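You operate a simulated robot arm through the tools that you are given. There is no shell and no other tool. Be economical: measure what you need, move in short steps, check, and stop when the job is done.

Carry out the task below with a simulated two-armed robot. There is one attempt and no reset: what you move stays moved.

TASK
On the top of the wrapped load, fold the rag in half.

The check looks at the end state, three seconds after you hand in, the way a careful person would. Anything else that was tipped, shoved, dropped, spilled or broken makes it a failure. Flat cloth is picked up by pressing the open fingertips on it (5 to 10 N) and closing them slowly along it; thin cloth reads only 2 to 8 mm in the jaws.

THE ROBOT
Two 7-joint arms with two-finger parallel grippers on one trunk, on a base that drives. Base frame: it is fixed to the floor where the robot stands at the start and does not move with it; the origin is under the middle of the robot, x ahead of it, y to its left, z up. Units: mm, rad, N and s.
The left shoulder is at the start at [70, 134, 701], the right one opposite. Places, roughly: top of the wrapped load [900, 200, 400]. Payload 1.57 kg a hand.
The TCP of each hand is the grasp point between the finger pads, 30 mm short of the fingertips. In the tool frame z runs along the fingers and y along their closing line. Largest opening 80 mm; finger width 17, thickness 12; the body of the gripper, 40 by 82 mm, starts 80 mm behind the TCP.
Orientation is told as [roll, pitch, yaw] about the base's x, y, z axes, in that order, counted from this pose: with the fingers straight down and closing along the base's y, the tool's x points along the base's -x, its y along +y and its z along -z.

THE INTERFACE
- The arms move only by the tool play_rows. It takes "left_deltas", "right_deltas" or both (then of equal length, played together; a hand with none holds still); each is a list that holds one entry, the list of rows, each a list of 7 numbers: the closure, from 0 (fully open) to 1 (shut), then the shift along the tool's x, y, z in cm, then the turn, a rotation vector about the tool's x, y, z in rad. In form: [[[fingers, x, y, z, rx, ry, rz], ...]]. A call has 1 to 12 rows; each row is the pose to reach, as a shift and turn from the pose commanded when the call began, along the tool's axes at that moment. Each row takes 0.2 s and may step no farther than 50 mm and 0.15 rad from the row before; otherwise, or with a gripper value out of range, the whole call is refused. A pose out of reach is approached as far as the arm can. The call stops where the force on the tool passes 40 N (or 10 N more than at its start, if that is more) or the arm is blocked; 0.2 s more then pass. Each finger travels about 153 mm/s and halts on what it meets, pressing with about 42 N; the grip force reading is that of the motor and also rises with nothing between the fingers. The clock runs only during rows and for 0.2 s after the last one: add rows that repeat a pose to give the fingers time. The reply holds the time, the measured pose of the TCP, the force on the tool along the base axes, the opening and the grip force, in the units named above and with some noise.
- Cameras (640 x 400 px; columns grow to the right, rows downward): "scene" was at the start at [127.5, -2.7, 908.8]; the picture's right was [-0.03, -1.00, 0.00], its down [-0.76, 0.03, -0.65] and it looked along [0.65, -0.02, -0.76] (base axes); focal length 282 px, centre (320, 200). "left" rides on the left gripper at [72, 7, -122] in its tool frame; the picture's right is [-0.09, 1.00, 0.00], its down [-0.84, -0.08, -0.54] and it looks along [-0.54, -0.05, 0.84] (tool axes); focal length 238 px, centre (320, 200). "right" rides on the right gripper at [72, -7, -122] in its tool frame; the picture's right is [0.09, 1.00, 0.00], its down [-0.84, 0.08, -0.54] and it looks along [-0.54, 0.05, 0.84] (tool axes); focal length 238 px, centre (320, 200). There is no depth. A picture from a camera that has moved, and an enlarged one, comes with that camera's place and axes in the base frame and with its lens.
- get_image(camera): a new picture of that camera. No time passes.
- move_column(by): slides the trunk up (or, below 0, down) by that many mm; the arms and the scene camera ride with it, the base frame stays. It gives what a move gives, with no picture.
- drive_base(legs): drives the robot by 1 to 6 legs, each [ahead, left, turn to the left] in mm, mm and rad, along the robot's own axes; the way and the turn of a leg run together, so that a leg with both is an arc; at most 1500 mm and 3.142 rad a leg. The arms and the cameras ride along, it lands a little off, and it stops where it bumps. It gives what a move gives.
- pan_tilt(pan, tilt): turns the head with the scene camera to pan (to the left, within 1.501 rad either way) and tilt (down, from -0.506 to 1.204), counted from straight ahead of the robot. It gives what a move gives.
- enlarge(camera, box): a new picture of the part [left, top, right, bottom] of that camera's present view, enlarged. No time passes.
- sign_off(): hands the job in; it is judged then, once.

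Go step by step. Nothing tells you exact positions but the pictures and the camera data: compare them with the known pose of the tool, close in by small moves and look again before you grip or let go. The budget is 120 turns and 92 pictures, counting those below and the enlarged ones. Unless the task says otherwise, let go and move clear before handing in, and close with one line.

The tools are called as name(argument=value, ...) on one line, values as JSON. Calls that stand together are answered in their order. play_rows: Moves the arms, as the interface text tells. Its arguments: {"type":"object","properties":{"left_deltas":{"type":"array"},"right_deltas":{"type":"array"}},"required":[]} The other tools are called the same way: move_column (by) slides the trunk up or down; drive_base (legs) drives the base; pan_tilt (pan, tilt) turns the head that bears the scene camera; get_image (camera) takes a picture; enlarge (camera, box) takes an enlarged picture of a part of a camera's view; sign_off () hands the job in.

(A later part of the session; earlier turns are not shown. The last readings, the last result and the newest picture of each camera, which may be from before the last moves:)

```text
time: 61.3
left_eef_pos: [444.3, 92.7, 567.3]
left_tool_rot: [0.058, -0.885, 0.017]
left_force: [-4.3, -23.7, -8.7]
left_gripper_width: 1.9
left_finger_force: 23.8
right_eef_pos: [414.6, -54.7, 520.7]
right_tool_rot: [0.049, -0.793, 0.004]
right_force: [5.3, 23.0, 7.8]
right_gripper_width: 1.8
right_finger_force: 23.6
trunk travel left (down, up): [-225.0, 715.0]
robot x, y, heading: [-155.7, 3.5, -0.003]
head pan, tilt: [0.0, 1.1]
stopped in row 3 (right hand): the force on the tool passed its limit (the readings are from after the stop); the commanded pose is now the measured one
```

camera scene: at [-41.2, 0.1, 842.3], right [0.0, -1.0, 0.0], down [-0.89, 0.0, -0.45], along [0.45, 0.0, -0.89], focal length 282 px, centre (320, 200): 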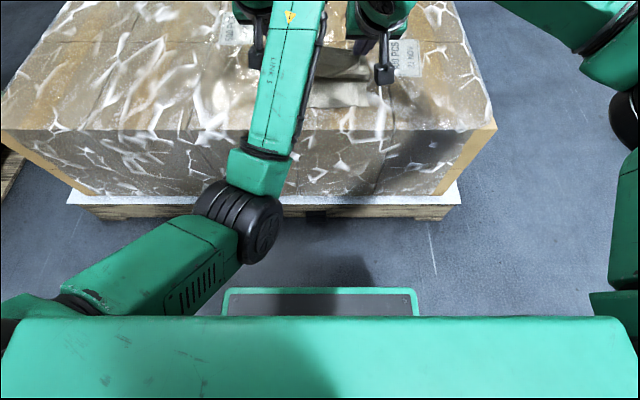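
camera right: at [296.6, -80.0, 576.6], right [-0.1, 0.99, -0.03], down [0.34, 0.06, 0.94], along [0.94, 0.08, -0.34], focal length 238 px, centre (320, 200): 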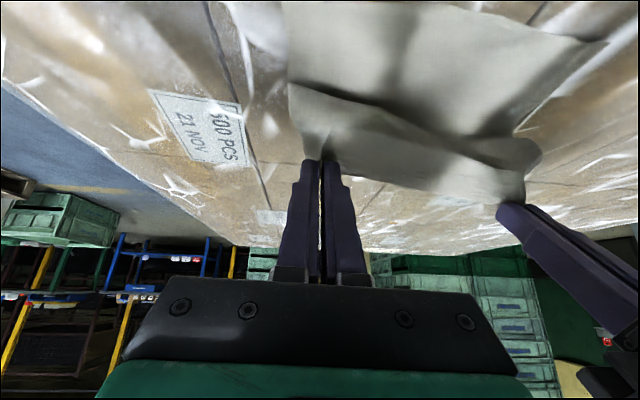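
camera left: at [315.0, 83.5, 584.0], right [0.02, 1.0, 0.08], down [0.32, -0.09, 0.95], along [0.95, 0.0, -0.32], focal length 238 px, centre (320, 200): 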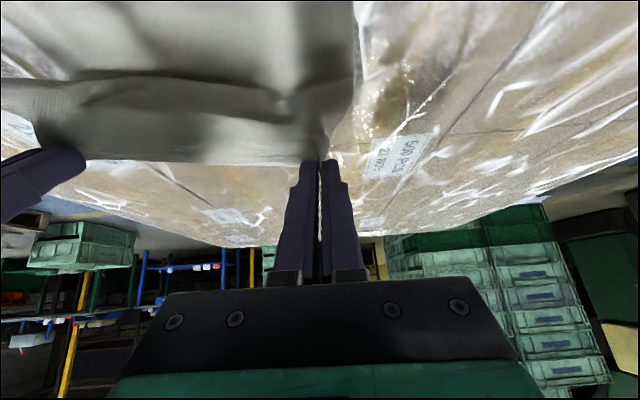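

The left elbow is on the wrong side for this, and gripping along the edge is what causes the curl. I'll lay the rag flat again and re-grip with the hands yawed 90°, so the edge itself is pinched and no flap is left. First I'll level the hands.

play_rows(right_deltas=[[[1, -1.4, 0, -0.2, 0, 0, 0], [1, -2.8, 0.1, -0.45, 0, 0, 0], [1, -4.25, 0.2, -0.67, 0, 0, 0], [1, -4.25, 0.2, -0.67, 0, 0, 0]]])

drive_base(legs=[[130, 0, 0]])

get_image(camera="scene")

get_image(camera="right")

```text
time: 62.3
left_eef_pos: [442.8, 96.2, 566.4]
left_tool_rot: [0.06, -0.887, 0.023]
left_force: [-0.1, -11.3, -1.6]
left_gripper_width: 1.7
left_finger_force: 23.2
right_eef_pos: [438.6, -57.5, 551.7]
right_tool_rot: [0.036, -0.785, 0.001]
right_force: [1.1, 12.4, 1.9]
right_gripper_width: 1.9
right_finger_force: 23.9
trunk travel left (down, up): [-225.0, 715.0]
robot x, y, heading: [-154.9, -0.5, 0.001]
head pan, tilt: [0.0, 1.1]
```

```text
time: 63.6
left_eef_pos: [573.1, 95.9, 567.2]
left_tool_rot: [0.061, -0.884, 0.019]
left_force: [0.4, -10.4, -0.2]
left_gripper_width: 1.7
left_finger_force: 23.6
right_eef_pos: [568.7, -59.1, 552.0]
right_tool_rot: [0.038, -0.785, -0.002]
right_force: [-0.5, 10.0, 1.6]
right_gripper_width: 1.7
right_finger_force: 23.5
trunk travel left (down, up): [-225.0, 715.0]
robot x, y, heading: [-27.4, -1.8, -0.001]
head pan, tilt: [0.0, 1.1]
```

```text
34 pictures are left
camera scene: at [88.1, -0.1, 842.2], right [0.0, -1.0, 0.0], down [-0.89, 0.0, -0.45], along [0.45, 0.0, -0.89], focal length 282 px, centre (320, 200)
```

scene: 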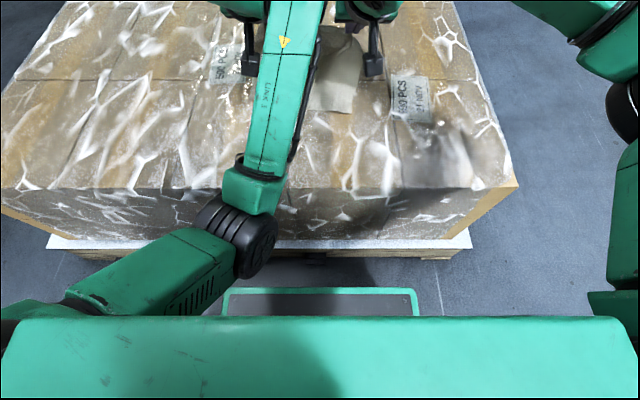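

```text
33 pictures are left
camera right: at [433.3, -70.1, 587.5], right [-0.09, 1.0, -0.04], down [0.21, 0.06, 0.98], along [0.97, 0.08, -0.21], focal length 238 px, centre (320, 200)
```

right: 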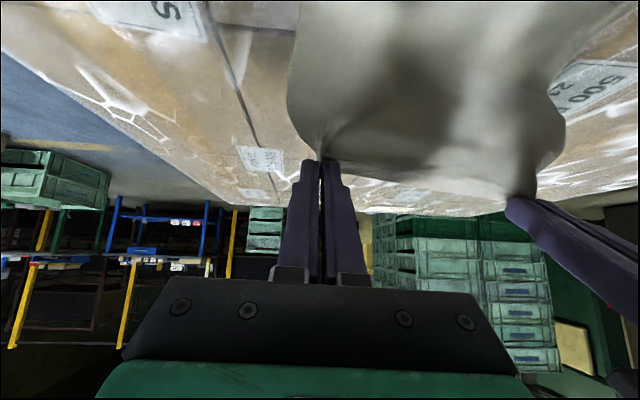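

The cloth is unfolding but has slid along to near edge x≈496. I'll lower with the trunk, drive forward to stretch it out, and let go.

move_column(by=-85)

drive_base(legs=[[55, 0, 0]])

get_image(camera="right")

get_image(camera="scene")

```text
time: 64.8
left_eef_pos: [572.4, 97.7, 482.4]
left_tool_rot: [0.063, -0.888, 0.02]
left_force: [-0.2, -10.4, -0.5]
left_gripper_width: 1.7
left_finger_force: 23.1
right_eef_pos: [567.6, -58.1, 467.7]
right_tool_rot: [0.039, -0.788, 0.001]
right_force: [0.0, 11.0, 1.2]
right_gripper_width: 1.5
right_finger_force: 23.1
trunk travel left (down, up): [-140.0, 800.0]
robot x, y, heading: [-27.2, 2.1, 0.001]
head pan, tilt: [0.0, 1.1]
```

```text
time: 65.8
left_eef_pos: [606.4, 97.8, 507.8]
left_tool_rot: [0.075, -0.927, 0.015]
left_force: [-0.1, -6.8, -1.0]
left_gripper_width: 1.5
left_finger_force: 23.5
right_eef_pos: [605.9, -54.3, 487.8]
right_tool_rot: [0.049, -0.821, 0.002]
right_force: [-0.1, 6.9, 1.4]
right_gripper_width: 1.5
right_finger_force: 23.3
trunk travel left (down, up): [-140.0, 800.0]
robot x, y, heading: [23.6, 4.7, 0.007]
head pan, tilt: [0.0, 1.1]
```

```text
32 pictures are left
camera right: at [469.2, -67.3, 519.2], right [-0.1, 0.99, -0.03], down [0.17, 0.05, 0.98], along [0.98, 0.09, -0.18], focal length 238 px, centre (320, 200)
```

right: 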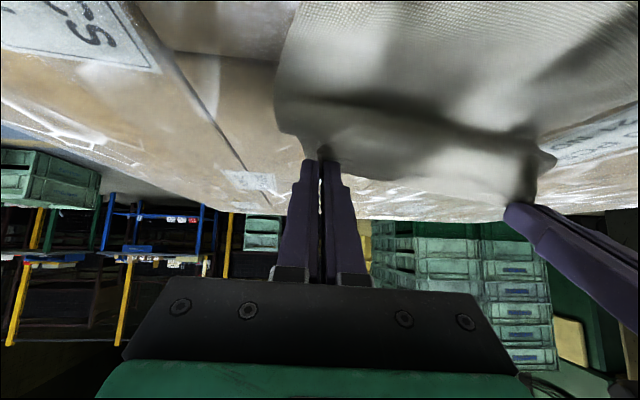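

```text
31 pictures are left
camera scene: at [115.0, -1.9, 762.6], right [0.01, -1.0, -0.01], down [-0.88, 0.0, -0.48], along [0.48, 0.01, -0.88], focal length 282 px, centre (320, 200)
```

scene: 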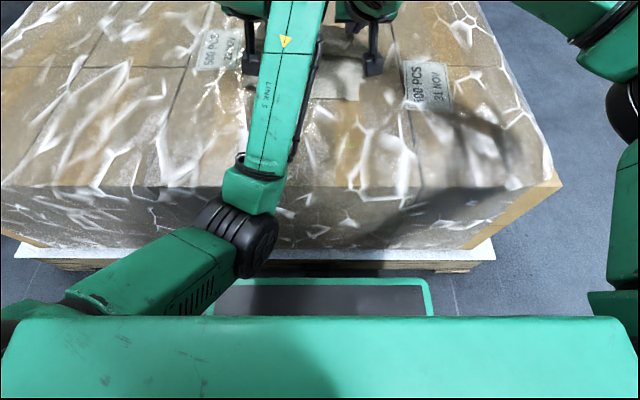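

The robot has pitched slightly, so something is pressing on the load, probably the low left elbow. I'll back off right away.

drive_base(legs=[[-45, 0, 0]])

get_image(camera="scene")

```text
time: 66.7
left_eef_pos: [573.9, 101.3, 484.8]
left_tool_rot: [0.066, -0.894, 0.021]
left_force: [0.5, -7.4, -1.2]
left_gripper_width: 2.0
left_finger_force: 23.3
right_eef_pos: [572.6, -51.8, 467.6]
right_tool_rot: [0.04, -0.787, 0.008]
right_force: [-0.2, 7.0, 1.7]
right_gripper_width: 1.6
right_finger_force: 23.5
trunk travel left (down, up): [-140.0, 800.0]
robot x, y, heading: [-21.7, 3.5, 0.008]
head pan, tilt: [0.0, 1.1]
```

```text
30 pictures are left
camera scene: at [91.4, 2.7, 756.8], right [0.01, -1.0, 0.0], down [-0.89, -0.01, -0.45], along [0.45, 0.0, -0.89], focal length 282 px, centre (320, 200)
```

scene: 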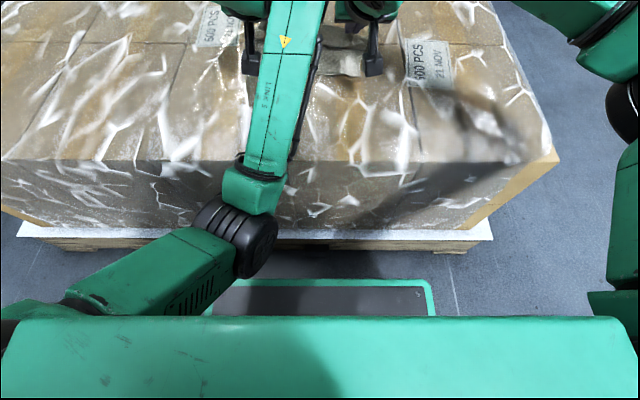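

Level again, and the load's front edge is still at x≈325, so it hasn't moved. I'll lower a bit more and release the cloth here.

move_column(by=-14)

play_rows(left_deltas=[[[0.9, 0, 0, 0, 0, 0, 0], [0.75, 0, 0, 0, 0, 0, 0], [0.75, 0, 0, 0, 0, 0, 0], [0.75, 0, 0, -1.5, 0, 0, 0], [0.75, 0, 0, -3, 0, 0, 0], [0.75, 0, 0, -5, 0, 0, 0], [0.75, 0, 0, -5, 0, 0, 0]]], right_deltas=[[[0.9, 0, 0, 0, 0, 0, 0], [0.75, 0, 0, 0, 0, 0, 0], [0.75, 0, 0, 0, 0, 0, 0], [0.75, 0, 0, -1.5, 0, 0, 0], [0.75, 0, 0, -3, 0, 0, 0], [0.75, 0, 0, -5, 0, 0, 0], [0.75, 0, 0, -5, 0, 0, 0]]])

move_column(by=150)

get_image(camera="right")

```text
time: 67.3
left_eef_pos: [574.3, 100.8, 471.1]
left_tool_rot: [0.067, -0.894, 0.02]
left_force: [0.3, -6.6, -1.5]
left_gripper_width: 1.7
left_finger_force: 24.1
right_eef_pos: [572.5, -50.7, 454.5]
right_tool_rot: [0.041, -0.788, 0.009]
right_force: [0.4, 6.7, 1.1]
right_gripper_width: 1.6
right_finger_force: 23.7
trunk travel left (down, up): [-126.0, 814.0]
robot x, y, heading: [-23.5, 0.8, 0.01]
head pan, tilt: [0.0, 1.1]
```

```text
time: 68.9
left_eef_pos: [538.1, 117.7, 503.5]
left_tool_rot: [0.133, -0.904, 0.004]
left_force: [-0.5, -0.3, -0.3]
left_gripper_width: 19.9
left_finger_force: 0.0
right_eef_pos: [537.3, -52.6, 489.4]
right_tool_rot: [0.04, -0.79, 0.008]
right_force: [-0.1, -0.8, 0.2]
right_gripper_width: 20.2
right_finger_force: 0.0
trunk travel left (down, up): [-126.0, 814.0]
robot x, y, heading: [-22.1, 0.7, 0.008]
head pan, tilt: [0.0, 1.1]
```

```text
time: 70.6
left_eef_pos: [539.4, 118.4, 651.2]
left_tool_rot: [0.137, -0.899, 0.002]
left_force: [0.6, -0.4, 0.7]
left_gripper_width: 20.2
left_finger_force: 0.0
right_eef_pos: [537.0, -53.0, 638.7]
right_tool_rot: [0.037, -0.789, 0.006]
right_force: [0.0, 0.3, -0.4]
right_gripper_width: 20.0
right_finger_force: 0.1
trunk travel left (down, up): [-276.0, 664.0]
robot x, y, heading: [-21.8, 3.3, 0.009]
head pan, tilt: [0.0, 1.1]
```

```text
29 pictures are left
camera right: at [401.9, -66.5, 674.2], right [-0.1, 0.99, -0.04], down [0.2, 0.06, 0.98], along [0.97, 0.09, -0.21], focal length 238 px, centre (320, 200)
```

right: 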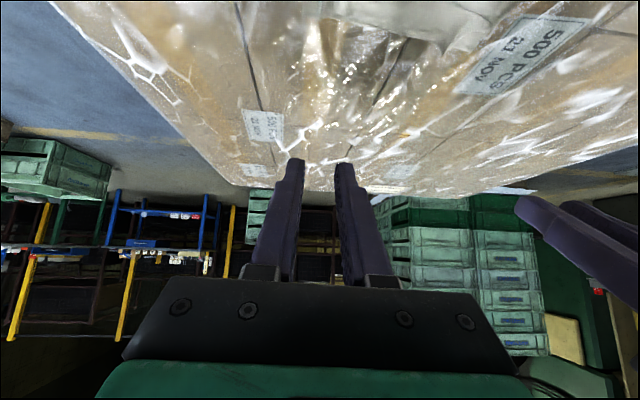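

Released and clear. I'll bring both hands upright and apart, then look at the rag.

play_rows(left_deltas=[[[0.75, 0, 1, 0, 0, 0.13, 0], [0.75, 0, 2, 0, 0, 0.26, 0], [0.75, 1, 3, 0, 0, 0.39, 0], [0.75, 2, 4, 0, 0, 0.52, 0], [0.75, 3, 5, -0.2, 0, 0.65, 0], [0.75, 4, 6, -0.5, 0, 0.78, 0], [0.75, 4.2, 6, -0.5, 0, 0.9, 0], [0.75, 4.2, 6, -0.5, 0, 0.9, 0]]], right_deltas=[[[0.75, 0, -1, 0, 0, 0.11, 0], [0.75, 0, -2, 0, 0, 0.22, 0], [0.75, 1, -3, 0, 0, 0.33, 0], [0.75, 2, -4, 0, 0, 0.44, 0], [0.75, 3, -5, -0.2, 0, 0.55, 0], [0.75, 3.5, -6, -0.5, 0, 0.67, 0], [0.75, 3.5, -6, -0.7, 0, 0.79, 0], [0.75, 3.5, -6, -0.7, 0, 0.79, 0]]])

get_image(camera="scene")

```text
time: 72.4
left_eef_pos: [547.6, 160.1, 633.0]
left_tool_rot: [0.042, 0.008, 0.072]
left_force: [0.8, 0.3, 0.7]
left_gripper_width: 19.9
left_finger_force: 0.1
left hand out of reach, approached as far as the arm can: row 3, 4, 5, 6, 7, 8
right_eef_pos: [509.2, -113.5, 618.3]
right_tool_rot: [0.026, 0.003, 0.034]
right_force: [0.1, -0.6, 0.5]
right_gripper_width: 19.8
right_finger_force: 0.1
trunk travel left (down, up): [-276.0, 664.0]
robot x, y, heading: [-19.3, 4.7, 0.008]
head pan, tilt: [0.0, 1.1]
```

```text
28 pictures are left
camera scene: at [91.6, 2.6, 893.3], right [0.01, -1.0, 0.0], down [-0.89, -0.01, -0.45], along [0.45, 0.0, -0.89], focal length 282 px, centre (320, 200)
```

scene: 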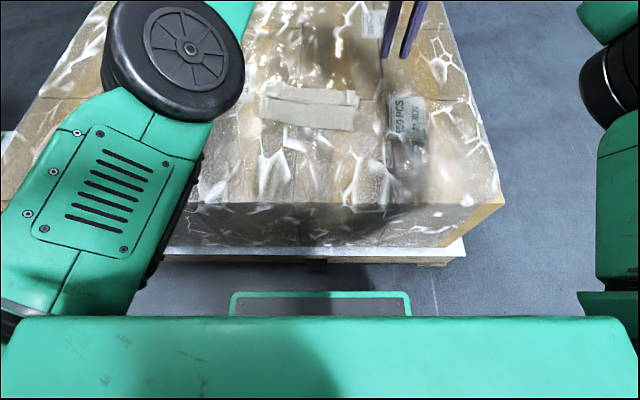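

enlarge(camera="scene", box=[240, 70, 380, 145])

```text
4.57 times, centred on (310, 108) of scene
camera zoom: at [91.6, 2.6, 893.3], right [0.01, -1.0, 0.0], down [-0.89, -0.01, -0.45], along [0.45, 0.0, -0.89], focal length 1289 px, centre (366, 623)
```

zoom: 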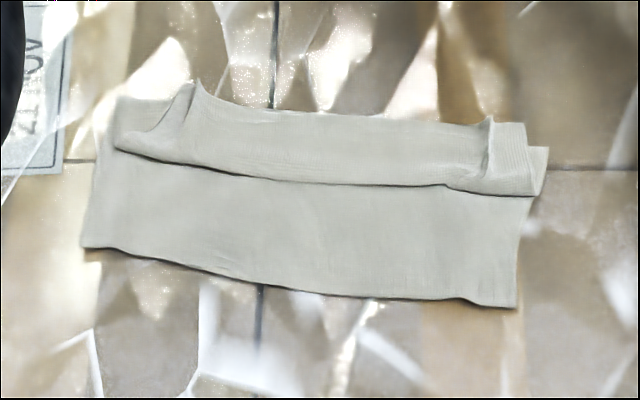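

The rag now lies with its fold line exactly at half, but the top layer is doubled back (a Z), and it sits far out and skewed: near corners at about (528,138) and (492,-67). I'll pinch the near edge and drag the whole rag back within reach, straightening it. First I'll hover over those points.

play_rows(left_deltas=[[[0.6, 0.1, -1, 2.7, 0.01, 0, 0.02], [0.6, 0.2, -2, 5.4, 0.02, 0, 0.04], [0.6, 0.3, -3, 8.1, 0.03, 0, 0.06], [0.6, 0.4, -4, 10.8, 0.04, 0, 0.07], [0.6, 0.5, -5.3, 13.5, 0.04, 0, 0.07], [0.6, 0.6, -5.3, 15.6, 0.04, 0, 0.07], [0.6, 0.6, -5.3, 15.6, 0.04, 0, 0.07]]], right_deltas=[[[0.6, 0, 1.2, 2.4, 0, 0, 0.01], [0.6, -0.1, 2.4, 4.8, 0.01, 0, 0.02], [0.6, -0.2, 3.6, 7.2, 0.02, 0, 0.03], [0.6, -0.3, 4.8, 9.6, 0.02, 0, 0.03], [0.6, -0.4, 6, 12, 0.026, 0, 0.034], [0.6, -0.5, 7.1, 14.2, 0.026, 0, 0.034], [0.6, -0.5, 7.1, 14.2, 0.026, 0, 0.034]]])

get_image(camera="left")

get_image(camera="right")

```text
time: 74.0
left_eef_pos: [542.8, 113.0, 477.0]
left_tool_rot: [0.003, 0.008, 0.003]
left_force: [-0.9, 0.1, -1.0]
left_gripper_width: 32.2
left_finger_force: 0.0
left hand out of reach, approached as far as the arm can: row 1, 2, 3
right_eef_pos: [512.6, -39.1, 477.8]
right_tool_rot: [0.0, 0.004, 0.001]
right_force: [0.9, -0.6, 0.4]
right_gripper_width: 32.1
right_finger_force: 0.1
trunk travel left (down, up): [-276.0, 664.0]
robot x, y, heading: [-23.4, 0.8, 0.006]
head pan, tilt: [0.0, 1.1]
```

```text
26 pictures are left
camera left: at [472.1, 119.5, 597.4], right [0.09, 1.0, 0.0], down [0.84, -0.08, 0.54], along [0.53, -0.05, -0.84], focal length 238 px, centre (320, 200)
```

left: 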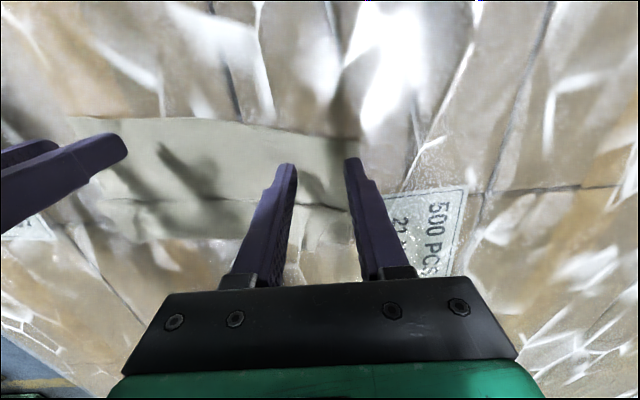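

```text
25 pictures are left
camera right: at [442.3, -46.2, 599.4], right [-0.09, 1.0, 0.0], down [0.84, 0.08, 0.54], along [0.54, 0.05, -0.84], focal length 238 px, centre (320, 200)
```

right: 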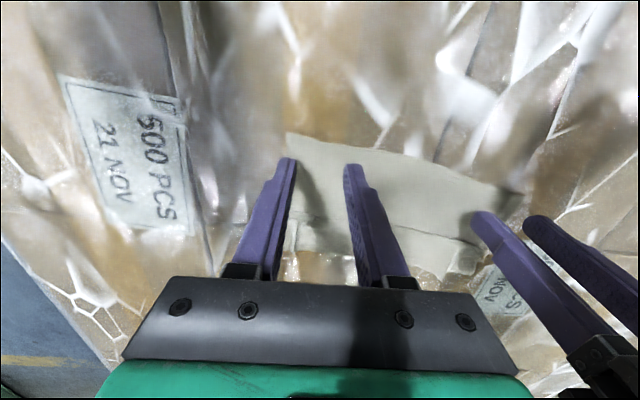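

The positions suit. I'll lower to contact.

play_rows(left_deltas=[[[0.6, 0, 0, 0.8, 0, 0, 0], [0.6, 0, 0, 1.6, 0, 0, 0], [0.6, 0, 0, 2.2, 0, 0, 0], [0.6, 0, 0, 2.4, 0, 0, 0], [0.6, 0, 0, 2.4, 0, 0, 0]]], right_deltas=[[[0.6, -0.4, 0, 0.8, 0, 0, 0], [0.6, -0.4, 0, 1.6, 0, 0, 0], [0.6, -0.4, 0, 2.2, 0, 0, 0], [0.6, -0.4, 0, 2.5, 0, 0, 0], [0.6, -0.4, 0, 2.5, 0, 0, 0]]])

```text
time: 75.2
left_eef_pos: [541.3, 113.8, 452.2]
left_tool_rot: [0.001, 0.004, 0.004]
left_force: [0.5, 0.7, 2.7]
left_gripper_width: 32.0
left_finger_force: 0.1
right_eef_pos: [515.7, -37.8, 451.3]
right_tool_rot: [0.002, 0.0, 0.001]
right_force: [0.5, 0.1, 2.7]
right_gripper_width: 32.1
right_finger_force: 0.1
trunk travel left (down, up): [-276.0, 664.0]
robot x, y, heading: [-21.7, 3.4, 0.007]
head pan, tilt: [0.0, 1.1]
```

play_rows(left_deltas=[[[0.6, 0, 0, 0.1, 0, 0, 0], [0.62, 0, 0, 0.12, 0, 0, 0], [0.66, 0, 0, 0.12, 0, 0, 0], [0.7, 0, 0, 0.12, 0, 0, 0], [0.74, 0, 0, 0.12, 0, 0, 0], [0.78, 0, 0, 0.13, 0, 0, 0], [0.82, 0, 0, 0.13, 0, 0, 0], [0.86, 0, 0, 0.13, 0, 0, 0], [0.9, 0, 0, 0.13, 0, 0, 0], [0.95, 0, 0, 0.13, 0, 0, 0], [1, 0, 0, 0.13, 0, 0, 0], [1, 0, 0, 0.13, 0, 0, 0]]], right_deltas=[[[0.6, 0, 0, 0.1, 0, 0, 0], [0.62, 0, 0, 0.12, 0, 0, 0], [0.66, 0, 0, 0.12, 0, 0, 0], [0.7, 0, 0, 0.12, 0, 0, 0], [0.74, 0, 0, 0.12, 0, 0, 0], [0.78, 0, 0, 0.13, 0, 0, 0], [0.82, 0, 0, 0.13, 0, 0, 0], [0.86, 0, 0, 0.13, 0, 0, 0], [0.9, 0, 0, 0.13, 0, 0, 0], [0.95, 0, 0, 0.13, 0, 0, 0], [1, 0, 0, 0.13, 0, 0, 0], [1, 0, 0, 0.13, 0, 0, 0]]])

```text
time: 77.8
left_eef_pos: [540.6, 113.1, 452.2]
left_tool_rot: [0.001, 0.004, 0.002]
left_force: [0.8, 0.7, 15.5]
left_gripper_width: 1.7
left_finger_force: 23.6
right_eef_pos: [514.2, -38.2, 453.3]
right_tool_rot: [0.002, -0.001, 0.001]
right_force: [-0.5, -0.1, 2.4]
right_gripper_width: 0.0
right_finger_force: 21.3
trunk travel left (down, up): [-276.0, 664.0]
robot x, y, heading: [-23.3, 2.6, 0.006]
head pan, tilt: [0.0, 1.1]
```

The left hand has the cloth and the right slipped. I'll retry the right with a slight inward shift and a firmer press.

play_rows(right_deltas=[[[0.8, -0.3, 0, -0.5, 0, 0, 0], [0.58, -0.5, 0.4, -0.5, 0, 0, 0], [0.58, -0.5, 0.4, -0.5, 0, 0, 0], [0.58, -0.5, 0.4, 0, 0, 0, 0], [0.58, -0.5, 0.4, 0.05, 0, 0, 0], [0.58, -0.5, 0.4, 0.05, 0, 0, 0]]])

```text
time: 79.2
left_eef_pos: [540.4, 112.4, 453.1]
left_tool_rot: [0.0, 0.003, 0.003]
left_force: [1.3, 2.6, 15.7]
left_gripper_width: 1.9
left_finger_force: 23.4
right_eef_pos: [519.3, -34.2, 452.4]
right_tool_rot: [0.002, 0.0, -0.001]
right_force: [-1.7, -0.7, 6.0]
right_gripper_width: 33.8
right_finger_force: 0.2
trunk travel left (down, up): [-276.0, 664.0]
robot x, y, heading: [-19.5, 3.1, 0.012]
head pan, tilt: [0.0, 1.1]
```

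play_rows(right_deltas=[[[0.58, 0, 0, 0.07, 0, 0, 0], [0.62, 0, 0, 0.07, 0, 0, 0], [0.66, 0, 0, 0.07, 0, 0, 0], [0.7, 0, 0, 0.08, 0, 0, 0], [0.74, 0, 0, 0.08, 0, 0, 0], [0.78, 0, 0, 0.09, 0, 0, 0], [0.82, 0, 0, 0.09, 0, 0, 0], [0.86, 0, 0, 0.1, 0, 0, 0], [0.9, 0, 0, 0.1, 0, 0, 0], [0.95, 0, 0, 0.1, 0, 0, 0], [1, 0, 0, 0.1, 0, 0, 0], [1, 0, 0, 0.1, 0, 0, 0]]])

```text
time: 81.8
left_eef_pos: [541.0, 112.4, 453.0]
left_tool_rot: [-0.001, 0.003, 0.0]
left_force: [-0.6, -8.3, 5.1]
left_gripper_width: 1.8
left_finger_force: 23.7
right_eef_pos: [517.9, -31.8, 452.7]
right_tool_rot: [0.004, -0.002, 0.002]
right_force: [2.9, 11.0, 20.2]
right_gripper_width: 1.8
right_finger_force: 23.6
trunk travel left (down, up): [-276.0, 664.0]
robot x, y, heading: [-23.3, 2.9, 0.011]
head pan, tilt: [0.0, 1.1]
```

Both hold. I'll straighten it and shift it sideways towards the centre, then pull it back with the base.

play_rows(left_deltas=[[[1, 0.3, -0.5, -0.4, 0, 0, 0], [1, 0.9, -1.5, -0.5, 0, 0, 0], [1, 1.6, -2.6, -0.5, 0, 0, 0], [1, 2.3, -3.7, -0.5, 0, 0, 0], [1, 2.3, -3.7, -0.5, 0, 0, 0]]], right_deltas=[[[1, 0, -0.4, -0.4, 0, 0, 0], [1, 0, -1.4, -0.5, 0, 0, 0], [1, 0, -2.6, -0.5, 0, 0, 0], [1, 0, -3.8, -0.5, 0, 0, 0], [1, 0, -3.8, -0.5, 0, 0, 0]]])

drive_base(legs=[[-110, 0, 0]])

enlarge(camera="scene", box=[200, 20, 440, 170])

```text
time: 83.0
left_eef_pos: [522.6, 80.4, 459.3]
left_tool_rot: [0.002, -0.001, 0.009]
left_force: [0.3, -21.8, -0.9]
left_gripper_width: 1.8
left_finger_force: 23.2
right_eef_pos: [520.1, -71.1, 456.3]
right_tool_rot: [0.004, 0.005, 0.002]
right_force: [0.1, 22.6, 0.6]
right_gripper_width: 1.8
right_finger_force: 23.6
trunk travel left (down, up): [-276.0, 664.0]
robot x, y, heading: [-20.4, -0.4, 0.006]
head pan, tilt: [0.0, 1.1]
```

```text
time: 84.2
left_eef_pos: [410.7, 82.0, 455.2]
left_tool_rot: [0.006, 0.005, 0.011]
left_force: [-0.4, -25.2, 0.4]
left_gripper_width: 1.7
left_finger_force: 23.3
right_eef_pos: [410.1, -71.7, 455.6]
right_tool_rot: [0.005, 0.003, 0.007]
right_force: [0.2, 24.0, 0.1]
right_gripper_width: 1.6
right_finger_force: 23.6
trunk travel left (down, up): [-276.0, 664.0]
robot x, y, heading: [-126.5, 5.0, 0.009]
head pan, tilt: [0.0, 1.1]
```

```text
2.67 times, centred on (320, 95) of scene
camera zoom: at [-18.7, 2.0, 893.4], right [0.01, -1.0, 0.0], down [-0.89, -0.01, -0.45], along [0.45, 0.0, -0.89], focal length 752 px, centre (320, 480)
```

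zoom: 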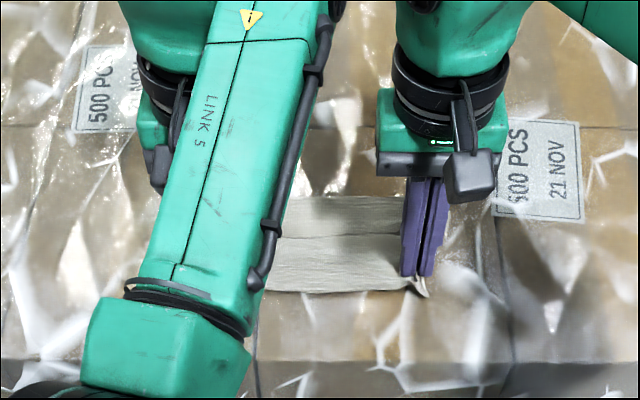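

Dragged back. I'll relax the stretch, lower, release with a flattening opening, and lift up and aside to see.

play_rows(left_deltas=[[[1, 0, -0.3, 0.15, 0, 0, 0], [1, 0, -0.4, 0.3, 0, 0, 0], [0.94, 0, -0.4, 0.3, 0, 0, 0], [0.88, 0, -0.4, 0.3, 0, 0, 0], [0.8, 0, -0.4, 0.3, 0, 0, 0], [0.7, 0, -0.4, 0.3, 0, 0, 0], [0.6, 0, -0.4, 0.3, 0, 0, 0], [0.6, 0, -0.4, -1, 0, 0, 0], [0.6, 0, -0.4, -5, 0, 0, 0], [0.6, 0, 2, -9, 0, 0, 0], [0.6, 0, 6, -12, 0, 0, 0], [0.6, 0, 9, -14, 0, 0, 0]]], right_deltas=[[[1, 0, 0.3, 0.15, 0, 0, 0], [1, 0, 0.4, 0.3, 0, 0, 0], [0.94, 0, 0.4, 0.3, 0, 0, 0], [0.88, 0, 0.4, 0.3, 0, 0, 0], [0.8, 0, 0.4, 0.3, 0, 0, 0], [0.7, 0, 0.4, 0.3, 0, 0, 0], [0.6, 0, 0.4, 0.3, 0, 0, 0], [0.6, 0, 0.4, -1, 0, 0, 0], [0.6, 0, 0.4, -5, 0, 0, 0], [0.6, 0, -2, -9, 0, 0, 0], [0.6, 0, -6, -12, 0, 0, 0], [0.6, 0, -9, -14, 0, 0, 0]]])

get_image(camera="scene")

```text
time: 86.8
left_eef_pos: [436.3, 174.0, 597.1]
left_tool_rot: [0.006, 0.006, 0.01]
left_force: [0.3, -0.2, 0.6]
left_gripper_width: 32.0
left_finger_force: 0.2
left hand out of reach, approached as far as the arm can: row 9, 10, 11, 12
right_eef_pos: [411.5, -162.4, 595.9]
right_tool_rot: [0.005, 0.004, 0.003]
right_force: [-0.4, -0.2, 0.3]
right_gripper_width: 32.1
right_finger_force: 0.0
trunk travel left (down, up): [-276.0, 664.0]
robot x, y, heading: [-133.1, -0.8, 0.014]
head pan, tilt: [0.0, 1.1]
```

```text
23 pictures are left
camera scene: at [-18.7, 1.9, 893.3], right [0.01, -1.0, 0.0], down [-0.89, -0.01, -0.45], along [0.45, 0.0, -0.89], focal length 282 px, centre (320, 200)
```

scene: 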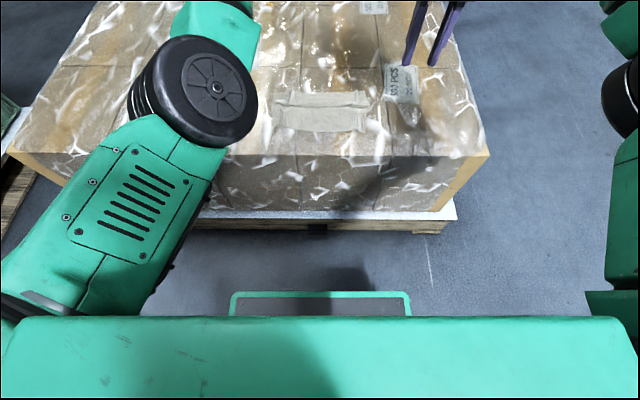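

enlarge(camera="scene", box=[255, 75, 395, 150])

```text
4.57 times, centred on (325, 112) of scene
camera zoom: at [-18.7, 1.9, 893.3], right [0.01, -1.0, 0.0], down [-0.89, -0.01, -0.45], along [0.45, 0.0, -0.89], focal length 1289 px, centre (297, 600)
```

zoom: 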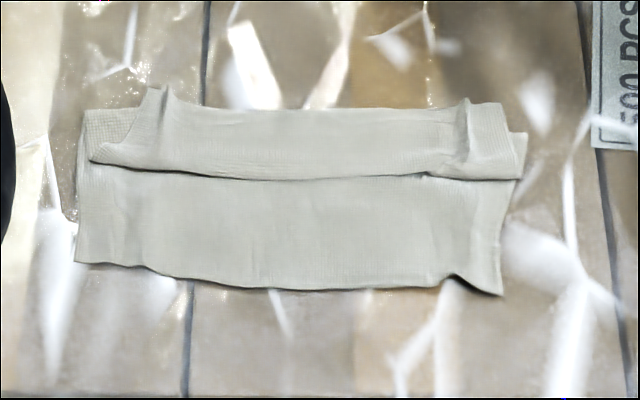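

The rag came back in one piece: near edge at x≈380, fold line at ≈480–490, and the top flap's edge at ≈495, which is easy reach. Now I'll yaw both hands 90° so the fingers close across that edge.

play_rows(left_deltas=[[[0.7, 0, 0, 0, 0, 0, 0.142], [0.7, 0, 0, 0, 0, 0, 0.285], [0.7, 0, 0, 0, 0, 0, 0.428], [0.7, 0, 0, 0, 0, 0, 0.571], [0.7, 0, 0, 0, 0, 0, 0.714], [0.7, 0, 0, 0, 0, 0, 0.857], [0.7, 0, 0, 0, 0, 0, 1.0], [0.7, 0, 0, 0, 0, 0, 1.143], [0.7, 0, 0, 0, 0, 0, 1.286], [0.7, 0, 0, 0, 0, 0, 1.429], [0.7, 0, 0, 0, 0, 0, 1.571], [0.7, 0, 0, 0, 0, 0, 1.571]]], right_deltas=[[[0.7, 0, 0, 0, 0, 0, -0.142], [0.7, 0, 0, 0, 0, 0, -0.285], [0.7, 0, 0, 0, 0, 0, -0.428], [0.7, 0, 0, 0, 0, 0, -0.571], [0.7, 0, 0, 0, 0, 0, -0.714], [0.7, 0, 0, 0, 0, 0, -0.857], [0.7, 0, 0, 0, 0, 0, -1.0], [0.7, 0, 0, 0, 0, 0, -1.143], [0.7, 0, 0, 0, 0, 0, -1.286], [0.7, 0, 0, 0, 0, 0, -1.429], [0.7, 0, 0, 0, 0, 0, -1.571], [0.7, 0, 0, 0, 0, 0, -1.571]]])

```text
time: 89.4
left_eef_pos: [436.5, 176.1, 597.8]
left_tool_rot: [-0.005, 0.004, -1.562]
left_force: [-0.4, 0.6, 0.8]
left_gripper_width: 23.8
left_finger_force: 0.1
right_eef_pos: [111.5, -59.0, 621.2]
right_tool_rot: [-0.005, 0.0, 1.524]
right_force: [0.7, -0.8, -0.4]
right_gripper_width: 24.2
right_finger_force: 0.1
right hand out of reach, approached as far as the arm can: row 3, 4, 5, 6, 7, 8, 9, 10, 11, 12
trunk travel left (down, up): [-276.0, 664.0]
robot x, y, heading: [-129.9, 2.6, 0.011]
head pan, tilt: [0.0, 1.1]
```

The left turned fine. The right can't turn that way, so I'll bring it back and turn it the other way.

play_rows(right_deltas=[[[0.7, 0.6, -2.9, 0, 0, 0, 0.14], [0.7, 1.3, -5.8, 0, 0, 0, 0.28], [0.7, 1.9, -8.7, 0, 0, 0, 0.42], [0.7, 2.6, -11.6, 0, 0, 0, 0.56], [0.7, 3.2, -14.5, 0, 0, 0, 0.7], [0.7, 3.9, -17.4, 0, 0, 0, 0.84], [0.7, 4.5, -20.3, 0, 0, 0, 0.98], [0.7, 5.2, -23.2, 0, 0, 0, 1.12], [0.7, 5.8, -26.1, 0, 0, 0, 1.26], [0.7, 6.5, -29, 0, 0, 0, 1.4], [0.7, 7.1, -31.8, 0, 0, 0, 1.54], [0.7, 7.1, -31.8, 0, 0, 0, 1.54]]])

play_rows(right_deltas=[[[0.7, 0, 0, 0, 0, 0, 0.142], [0.7, 0, 0, 0, 0, 0, 0.285], [0.7, 0, 0, 0, 0, 0, 0.428], [0.7, 0, 0, 0, 0, 0, 0.571], [0.7, 0, 0, 0, 0, 0, 0.714], [0.7, 0, 0, 0, 0, 0, 0.857], [0.7, 0, 0, 0, 0, 0, 1.0], [0.7, 0, 0, 0, 0, 0, 1.143], [0.7, 0, 0, 0, 0, 0, 1.286], [0.7, 0, 0, 0, 0, 0, 1.429], [0.7, 0, 0, 0, 0, 0, 1.571], [0.7, 0, 0, 0, 0, 0, 1.571]]])

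```text
time: 92.0
left_eef_pos: [436.0, 176.4, 596.2]
left_tool_rot: [-0.006, 0.006, -1.559]
left_force: [0.5, 0.0, -1.0]
left_gripper_width: 23.9
left_finger_force: 0.1
right_eef_pos: [426.4, -151.1, 623.6]
right_tool_rot: [-0.001, -0.005, -0.021]
right_force: [-0.5, 0.3, 0.3]
right_gripper_width: 24.2
right_finger_force: 0.1
trunk travel left (down, up): [-276.0, 664.0]
robot x, y, heading: [-133.6, 0.0, 0.007]
head pan, tilt: [0.0, 1.1]
```

```text
time: 94.6
left_eef_pos: [437.3, 176.9, 597.3]
left_tool_rot: [-0.005, 0.004, -1.559]
left_force: [-1.4, 0.7, 0.5]
left_gripper_width: 24.0
left_finger_force: 0.1
right_eef_pos: [426.1, -151.5, 623.5]
right_tool_rot: [0.006, 0.001, -1.592]
right_force: [-0.3, 0.6, -0.5]
right_gripper_width: 24.2
right_finger_force: 0.0
trunk travel left (down, up): [-276.0, 664.0]
robot x, y, heading: [-129.4, 1.0, 0.01]
head pan, tilt: [0.0, 1.1]
```

Both are yawed the same way now. I'll drive forward 60 mm and hover the hands over the flap edge.

drive_base(legs=[[60, 0, 0]])

play_rows(left_deltas=[[[0.65, -2, 0, 1, 0, 0, 0], [0.65, -4, 0, 2.5, 0, 0, 0], [0.65, -6, 0, 4.5, 0, 0, 0], [0.65, -8, 0, 6.5, 0, 0, 0], [0.65, -10, 0, 8.5, 0, 0, 0], [0.65, -11.6, 0, 10.5, 0, 0, 0], [0.65, -11.6, 0, 11.7, 0, 0, 0], [0.65, -11.6, 0, 11.7, 0, 0, 0]]], right_deltas=[[[0.65, 1.3, 0.1, 2, 0, 0, 0], [0.65, 2.6, 0.3, 4, 0, 0, 0], [0.65, 3.9, 0.5, 6, 0, 0, 0], [0.65, 5.2, 0.7, 8, 0, 0, 0], [0.65, 6.5, 0.9, 10, 0, 0, 0], [0.65, 7.9, 0.9, 12, 0, 0, 0], [0.65, 7.9, 0.9, 14.3, 0, 0, 0], [0.65, 7.9, 0.9, 14.3, 0, 0, 0]]])

get_image(camera="left")

get_image(camera="right")

```text
time: 95.6
left_eef_pos: [497.4, 177.3, 597.1]
left_tool_rot: [-0.009, 0.007, -1.561]
left_force: [-0.1, 0.3, 0.1]
left_gripper_width: 23.9
left_finger_force: 0.1
right_eef_pos: [487.4, -148.7, 621.9]
right_tool_rot: [0.006, 0.001, -1.59]
right_force: [0.5, -0.6, -0.4]
right_gripper_width: 24.1
right_finger_force: 0.1
trunk travel left (down, up): [-276.0, 664.0]
robot x, y, heading: [-74.0, 0.1, 0.011]
head pan, tilt: [0.0, 1.1]
```

```text
time: 97.4
left_eef_pos: [498.4, 62.6, 478.5]
left_tool_rot: [-0.006, 0.005, -1.56]
left_force: [-0.5, -0.4, -0.1]
left_gripper_width: 28.2
left_finger_force: 0.0
left hand out of reach, approached as far as the arm can: row 2
right_eef_pos: [496.2, -70.1, 481.0]
right_tool_rot: [0.005, -0.001, -1.59]
right_force: [0.2, 0.7, 0.1]
right_gripper_width: 27.9
right_finger_force: 0.1
trunk travel left (down, up): [-276.0, 664.0]
robot x, y, heading: [-70.4, 3.4, 0.011]
head pan, tilt: [0.0, 1.1]
```

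```text
21 pictures are left
camera left: at [504.1, 133.1, 599.8], right [1.0, -0.08, -0.01], down [-0.06, -0.84, 0.54], along [-0.05, -0.54, -0.84], focal length 238 px, centre (320, 200)
```

left: 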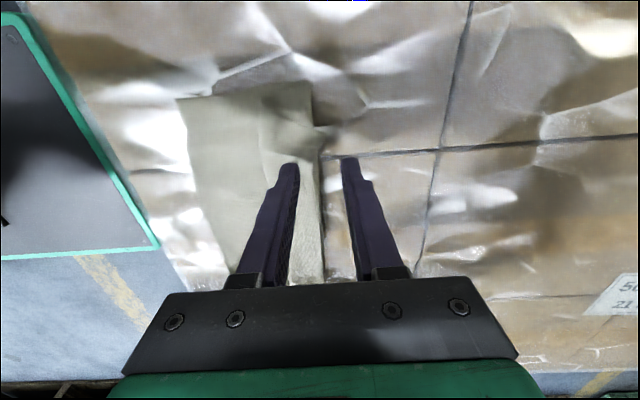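

```text
20 pictures are left
camera right: at [492.1, 0.8, 602.9], right [1.0, 0.07, 0.01], down [0.06, -0.84, 0.54], along [0.04, -0.54, -0.84], focal length 238 px, centre (320, 200)
```

right: 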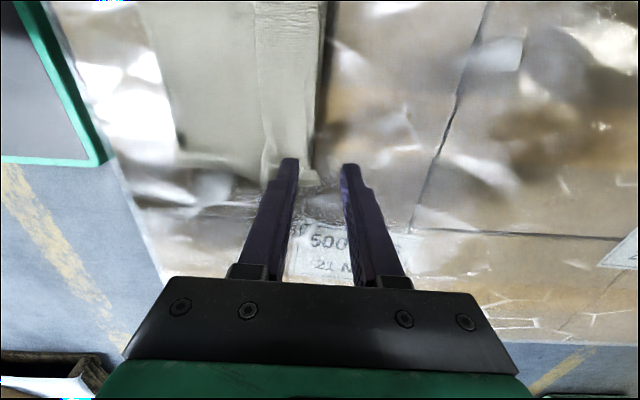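

Both hands straddle the flap edge nicely. I'll shift 4–6 mm outward and lower to contact.

play_rows(left_deltas=[[[0.65, 0, 0.5, 0.8, 0, 0, 0], [0.65, 0, 0.5, 1.6, 0, 0, 0], [0.65, 0, 0.5, 2.2, 0, 0, 0], [0.65, 0, 0.5, 2.4, 0, 0, 0], [0.65, 0, 0.5, 2.4, 0, 0, 0]]], right_deltas=[[[0.65, 0, 0.3, 0.8, 0, 0, 0], [0.65, 0, 0.3, 1.6, 0, 0, 0], [0.65, 0, 0.3, 2.2, 0, 0, 0], [0.65, 0, 0.3, 2.6, 0, 0, 0], [0.65, 0, 0.3, 2.6, 0, 0, 0]]])

```text
time: 98.6
left_eef_pos: [501.7, 60.9, 454.1]
left_tool_rot: [-0.008, 0.005, -1.558]
left_force: [-0.1, -0.4, 0.2]
left_gripper_width: 27.9
left_finger_force: 0.0
right_eef_pos: [499.4, -70.1, 455.6]
right_tool_rot: [0.007, -0.001, -1.588]
right_force: [-0.2, -0.5, -0.7]
right_gripper_width: 28.0
right_finger_force: 0.1
trunk travel left (down, up): [-276.0, 664.0]
robot x, y, heading: [-75.6, 0.8, 0.011]
head pan, tilt: [0.0, 1.1]
```

play_rows(left_deltas=[[[0.65, 0, 0, 0.1, 0, 0, 0], [0.65, 0, 0, 0.2, 0, 0, 0], [0.65, 0, 0, 0.25, 0, 0, 0], [0.65, 0, 0, 0.25, 0, 0, 0]]], right_deltas=[[[0.65, 0, 0, 0.1, 0, 0, 0], [0.65, 0, 0, 0.2, 0, 0, 0], [0.65, 0, 0, 0.25, 0, 0, 0], [0.65, 0, 0, 0.25, 0, 0, 0]]])

```text
time: 99.6
left_eef_pos: [501.4, 60.7, 453.4]
left_tool_rot: [-0.003, 0.005, -1.559]
left_force: [0.4, 0.0, 4.5]
left_gripper_width: 27.9
left_finger_force: 0.1
right_eef_pos: [499.9, -71.2, 453.3]
right_tool_rot: [0.006, 0.0, -1.589]
right_force: [1.0, -0.8, 4.1]
right_gripper_width: 27.7
right_finger_force: 0.1
trunk travel left (down, up): [-276.0, 664.0]
robot x, y, heading: [-71.1, 0.3, 0.006]
head pan, tilt: [0.0, 1.1]
```

Light contact on both. I'll press a bit more and close slowly.

play_rows(left_deltas=[[[0.65, 0, 0, 0.05, 0, 0, 0], [0.68, 0, 0, 0.06, 0, 0, 0], [0.72, 0, 0, 0.06, 0, 0, 0], [0.76, 0, 0, 0.06, 0, 0, 0], [0.8, 0, 0, 0.06, 0, 0, 0], [0.84, 0, 0, 0.06, 0, 0, 0], [0.88, 0, 0, 0.06, 0, 0, 0], [0.92, 0, 0, 0.06, 0, 0, 0], [0.96, 0, 0, 0.06, 0, 0, 0], [1, 0, 0, 0.06, 0, 0, 0], [1, 0, 0, 0.06, 0, 0, 0]]], right_deltas=[[[0.65, 0, 0, 0.05, 0, 0, 0], [0.68, 0, 0, 0.06, 0, 0, 0], [0.72, 0, 0, 0.06, 0, 0, 0], [0.76, 0, 0, 0.06, 0, 0, 0], [0.8, 0, 0, 0.06, 0, 0, 0], [0.84, 0, 0, 0.06, 0, 0, 0], [0.88, 0, 0, 0.06, 0, 0, 0], [0.92, 0, 0, 0.06, 0, 0, 0], [0.96, 0, 0, 0.06, 0, 0, 0], [1, 0, 0, 0.06, 0, 0, 0], [1, 0, 0, 0.06, 0, 0, 0]]])

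get_image(camera="left")

get_image(camera="right")

```text
time: 102.0
left_eef_pos: [501.2, 62.1, 454.0]
left_tool_rot: [-0.003, 0.006, -1.558]
left_force: [-2.3, 0.4, 13.0]
left_gripper_width: 0.0
left_finger_force: 20.8
right_eef_pos: [498.4, -70.6, 454.4]
right_tool_rot: [0.008, 0.0, -1.591]
right_force: [-0.2, -0.2, 0.6]
right_gripper_width: 0.0
right_finger_force: 21.4
trunk travel left (down, up): [-276.0, 664.0]
robot x, y, heading: [-67.8, 2.8, 0.007]
head pan, tilt: [0.0, 1.1]
```

```text
19 pictures are left
camera left: at [507.3, 133.5, 574.8], right [1.0, -0.08, 0.0], down [-0.07, -0.84, 0.54], along [-0.05, -0.54, -0.84], focal length 238 px, centre (320, 200)
```

left: 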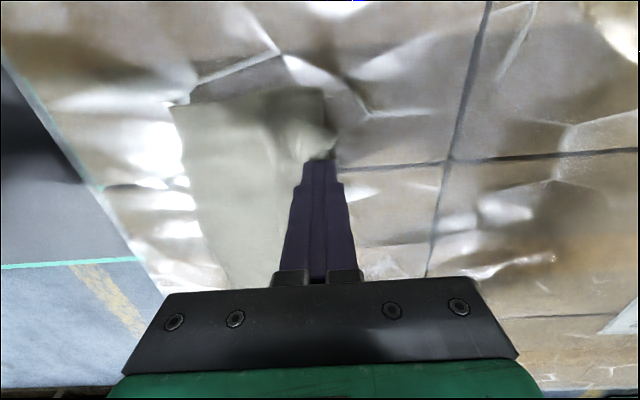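

```text
18 pictures are left
camera right: at [494.7, 0.0, 575.8], right [1.0, 0.07, 0.01], down [0.06, -0.84, 0.54], along [0.05, -0.54, -0.84], focal length 238 px, centre (320, 200)
```

right: 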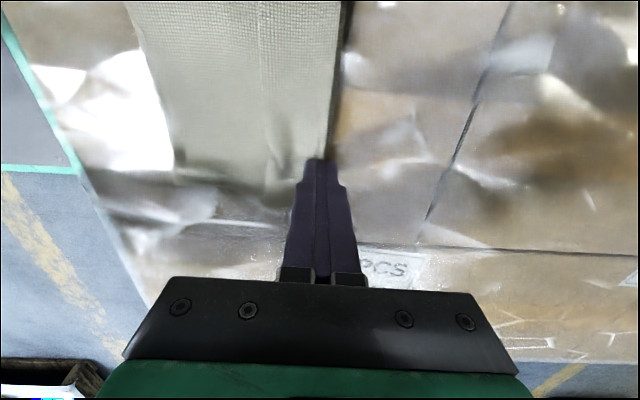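

The fingers slid over, but the inner fingers moved the top flap about 10 mm outward, unrolling it like a tread while the rest stayed. I can use that: press closed fingertips lightly on the flap near its edge and drag towards me to roll it out over the near half. First I'll set an even, light press.

play_rows(left_deltas=[[[1, 0, 0, -0.03, 0, 0, 0], [1, 0, 0, -0.03, 0, 0, 0]]], right_deltas=[[[1, 0, 0, 0.08, 0, 0, 0], [1, 0, 0, 0.08, 0, 0, 0]]])

```text
time: 102.6
left_eef_pos: [500.8, 62.3, 453.5]
left_tool_rot: [-0.003, 0.005, -1.559]
left_force: [-1.4, 0.4, 8.4]
left_gripper_width: 0.0
left_finger_force: 21.2
right_eef_pos: [500.0, -71.5, 453.1]
right_tool_rot: [0.008, 0.002, -1.589]
right_force: [-1.5, 0.4, 7.5]
right_gripper_width: 0.0
right_finger_force: 21.6
trunk travel left (down, up): [-276.0, 664.0]
robot x, y, heading: [-73.3, 1.2, 0.004]
head pan, tilt: [0.0, 1.1]
```

Both press at about 8 N. I'll drag 30 mm towards me and look.

play_rows(left_deltas=[[[1, 0, -0.4, 0, 0, 0, 0], [1, 0, -0.9, 0, 0, 0, 0], [1, 0, -1.4, 0, 0, 0, 0], [1, 0, -1.9, 0, 0, 0, 0], [1, 0, -2.4, 0, 0, 0, 0], [1, 0, -3, 0, 0, 0, 0]]], right_deltas=[[[1, 0, -0.4, 0, 0, 0, 0], [1, 0, -0.9, 0, 0, 0, 0], [1, 0, -1.4, 0, 0, 0, 0], [1, 0, -1.9, 0, 0, 0, 0], [1, 0, -2.4, 0, 0, 0, 0], [1, 0, -3, 0, 0, 0, 0]]])

get_image(camera="right")

```text
time: 104.0
left_eef_pos: [470.8, 61.3, 453.5]
left_tool_rot: [-0.003, 0.005, -1.558]
left_force: [1.2, -0.2, 3.8]
left_gripper_width: 0.0
left_finger_force: 21.3
right_eef_pos: [470.0, -70.7, 452.5]
right_tool_rot: [0.009, 0.001, -1.589]
right_force: [3.2, -0.5, 15.9]
right_gripper_width: 0.0
right_finger_force: 21.3
trunk travel left (down, up): [-276.0, 664.0]
robot x, y, heading: [-75.5, 1.5, 0.006]
head pan, tilt: [0.0, 1.1]
```

```text
17 pictures are left
camera right: at [464.8, 0.6, 575.5], right [1.0, 0.07, 0.01], down [0.06, -0.84, 0.54], along [0.05, -0.54, -0.84], focal length 238 px, centre (320, 200)
```

right: 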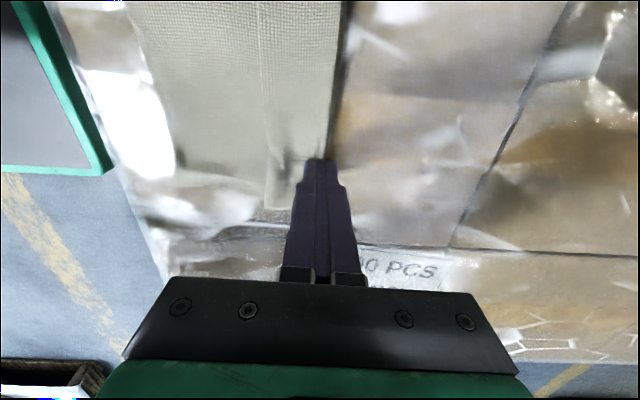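

The press drags the whole stack, so that doesn't help. A better way: pinch the near edge, which grips reliably, and lift the whole rag until it hangs. Then I set its lower edge down, lay half of it going away from me, and fold the held edge back on top. That needs no tilting and leaves no curl. I'll lift the hands and turn them back first.

play_rows(left_deltas=[[[1, 0, 0, -2, 0, 0, 0], [0.9, 0, 0, -5, 0, 0, -0.14], [0.8, 0.5, 0, -8, 0, 0, -0.285], [0.7, 1, 0, -11, 0, 0, -0.428], [0.6, 1.5, 0, -12, 0, 0, -0.571], [0.6, 2, 0, -12, 0, 0, -0.714], [0.6, 2.5, 0, -12, 0, 0, -0.857], [0.6, 3, 0, -12, 0, 0, -1.0], [0.6, 3.5, 0, -12, 0, 0, -1.143], [0.6, 4, 0, -12, 0, 0, -1.286], [0.6, 4, 0, -12, 0, 0, -1.429], [0.6, 4, 0, -12, 0, 0, -1.56]]], right_deltas=[[[1, 0, 0, -2, 0, 0, 0], [0.9, 0, 0, -5, 0, 0, -0.14], [0.8, -0.5, 0, -8, 0, 0, -0.285], [0.7, -1, 0, -11, 0, 0, -0.428], [0.6, -1.5, 0, -12, 0, 0, -0.571], [0.6, -2, 0, -12, 0, 0, -0.714], [0.6, -2.5, 0, -12, 0, 0, -0.857], [0.6, -3, 0, -12, 0, 0, -1.0], [0.6, -3.5, 0, -12, 0, 0, -1.143], [0.6, -4, 0, -12, 0, 0, -1.286], [0.6, -4, 0, -12, 0, 0, -1.45], [0.6, -4, 0, -12, 0, 0, -1.59]]])

drive_base(legs=[[-75, 0, 0]])

enlarge(camera="scene", box=[240, 70, 400, 170])

```text
refused: row 11 steps farther than a row can; nothing moved
```

```text
time: 105.0
left_eef_pos: [398.3, 62.2, 452.9]
left_tool_rot: [-0.002, 0.006, -1.56]
left_force: [-0.3, -0.7, 0.0]
left_gripper_width: 0.1
left_finger_force: 21.4
right_eef_pos: [396.0, -71.8, 453.9]
right_tool_rot: [0.007, -0.001, -1.591]
right_force: [-3.1, 0.2, 17.8]
right_gripper_width: 0.0
right_finger_force: 21.2
trunk travel left (down, up): [-276.0, 664.0]
robot x, y, heading: [-148.1, 3.2, 0.01]
head pan, tilt: [0.0, 1.1]
```

```text
4.00 times, centred on (320, 120) of scene
camera zoom: at [-35.5, 2.1, 893.7], right [0.01, -1.0, 0.0], down [-0.89, -0.01, -0.46], along [0.46, 0.0, -0.89], focal length 1128 px, centre (320, 520)
```

zoom: 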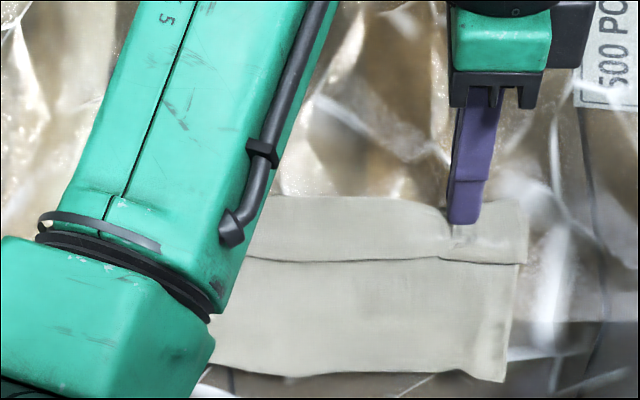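

One row in that call was refused, and the base move then dragged the rag so that it overhangs the front edge slightly. Nothing fell. With the fingers still pressing, I'll drag it forward again.

play_rows(left_deltas=[[[1, 0, 0, 0.1, 0, 0, 0], [1, 0, 0, 0.1, 0, 0, 0]]], right_deltas=[[[1, 0, 0, -0.06, 0, 0, 0], [1, 0, 0, -0.06, 0, 0, 0]]])

drive_base(legs=[[40, 0, 0]])

enlarge(camera="scene", box=[240, 70, 400, 170])

```text
time: 105.6
left_eef_pos: [397.6, 61.6, 453.0]
left_tool_rot: [-0.001, 0.004, -1.559]
left_force: [-0.3, 1.0, 12.1]
left_gripper_width: 0.0
left_finger_force: 21.2
right_eef_pos: [395.0, -69.1, 453.7]
right_tool_rot: [0.006, 0.002, -1.589]
right_force: [-0.8, 1.2, 3.1]
right_gripper_width: 0.1
right_finger_force: 21.5
trunk travel left (down, up): [-276.0, 664.0]
robot x, y, heading: [-144.9, -1.6, 0.008]
head pan, tilt: [0.0, 1.1]
```

```text
time: 106.5
left_eef_pos: [436.2, 60.4, 452.6]
left_tool_rot: [-0.003, 0.007, -1.56]
left_force: [2.5, 0.8, 16.5]
left_gripper_width: 0.3
left_finger_force: 21.3
right_eef_pos: [435.6, -71.4, 453.1]
right_tool_rot: [0.007, 0.001, -1.59]
right_force: [1.3, -0.1, 3.6]
right_gripper_width: 0.0
right_finger_force: 21.3
trunk travel left (down, up): [-276.0, 664.0]
robot x, y, heading: [-105.1, 4.7, 0.011]
head pan, tilt: [0.0, 1.1]
```

```text
4.00 times, centred on (320, 120) of scene
camera zoom: at [5.1, 2.0, 893.6], right [0.01, -1.0, 0.0], down [-0.89, -0.01, -0.46], along [0.46, 0.0, -0.89], focal length 1128 px, centre (320, 520)
```

zoom: 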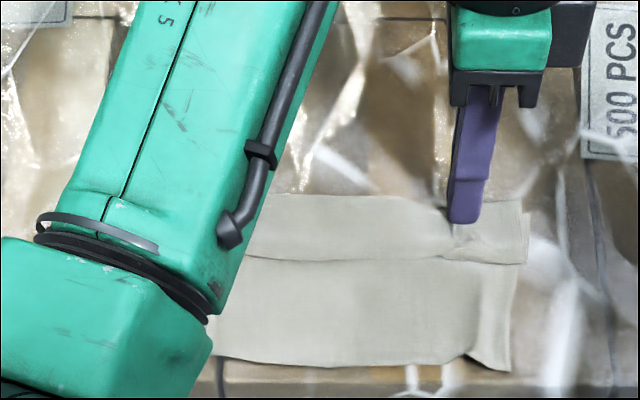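

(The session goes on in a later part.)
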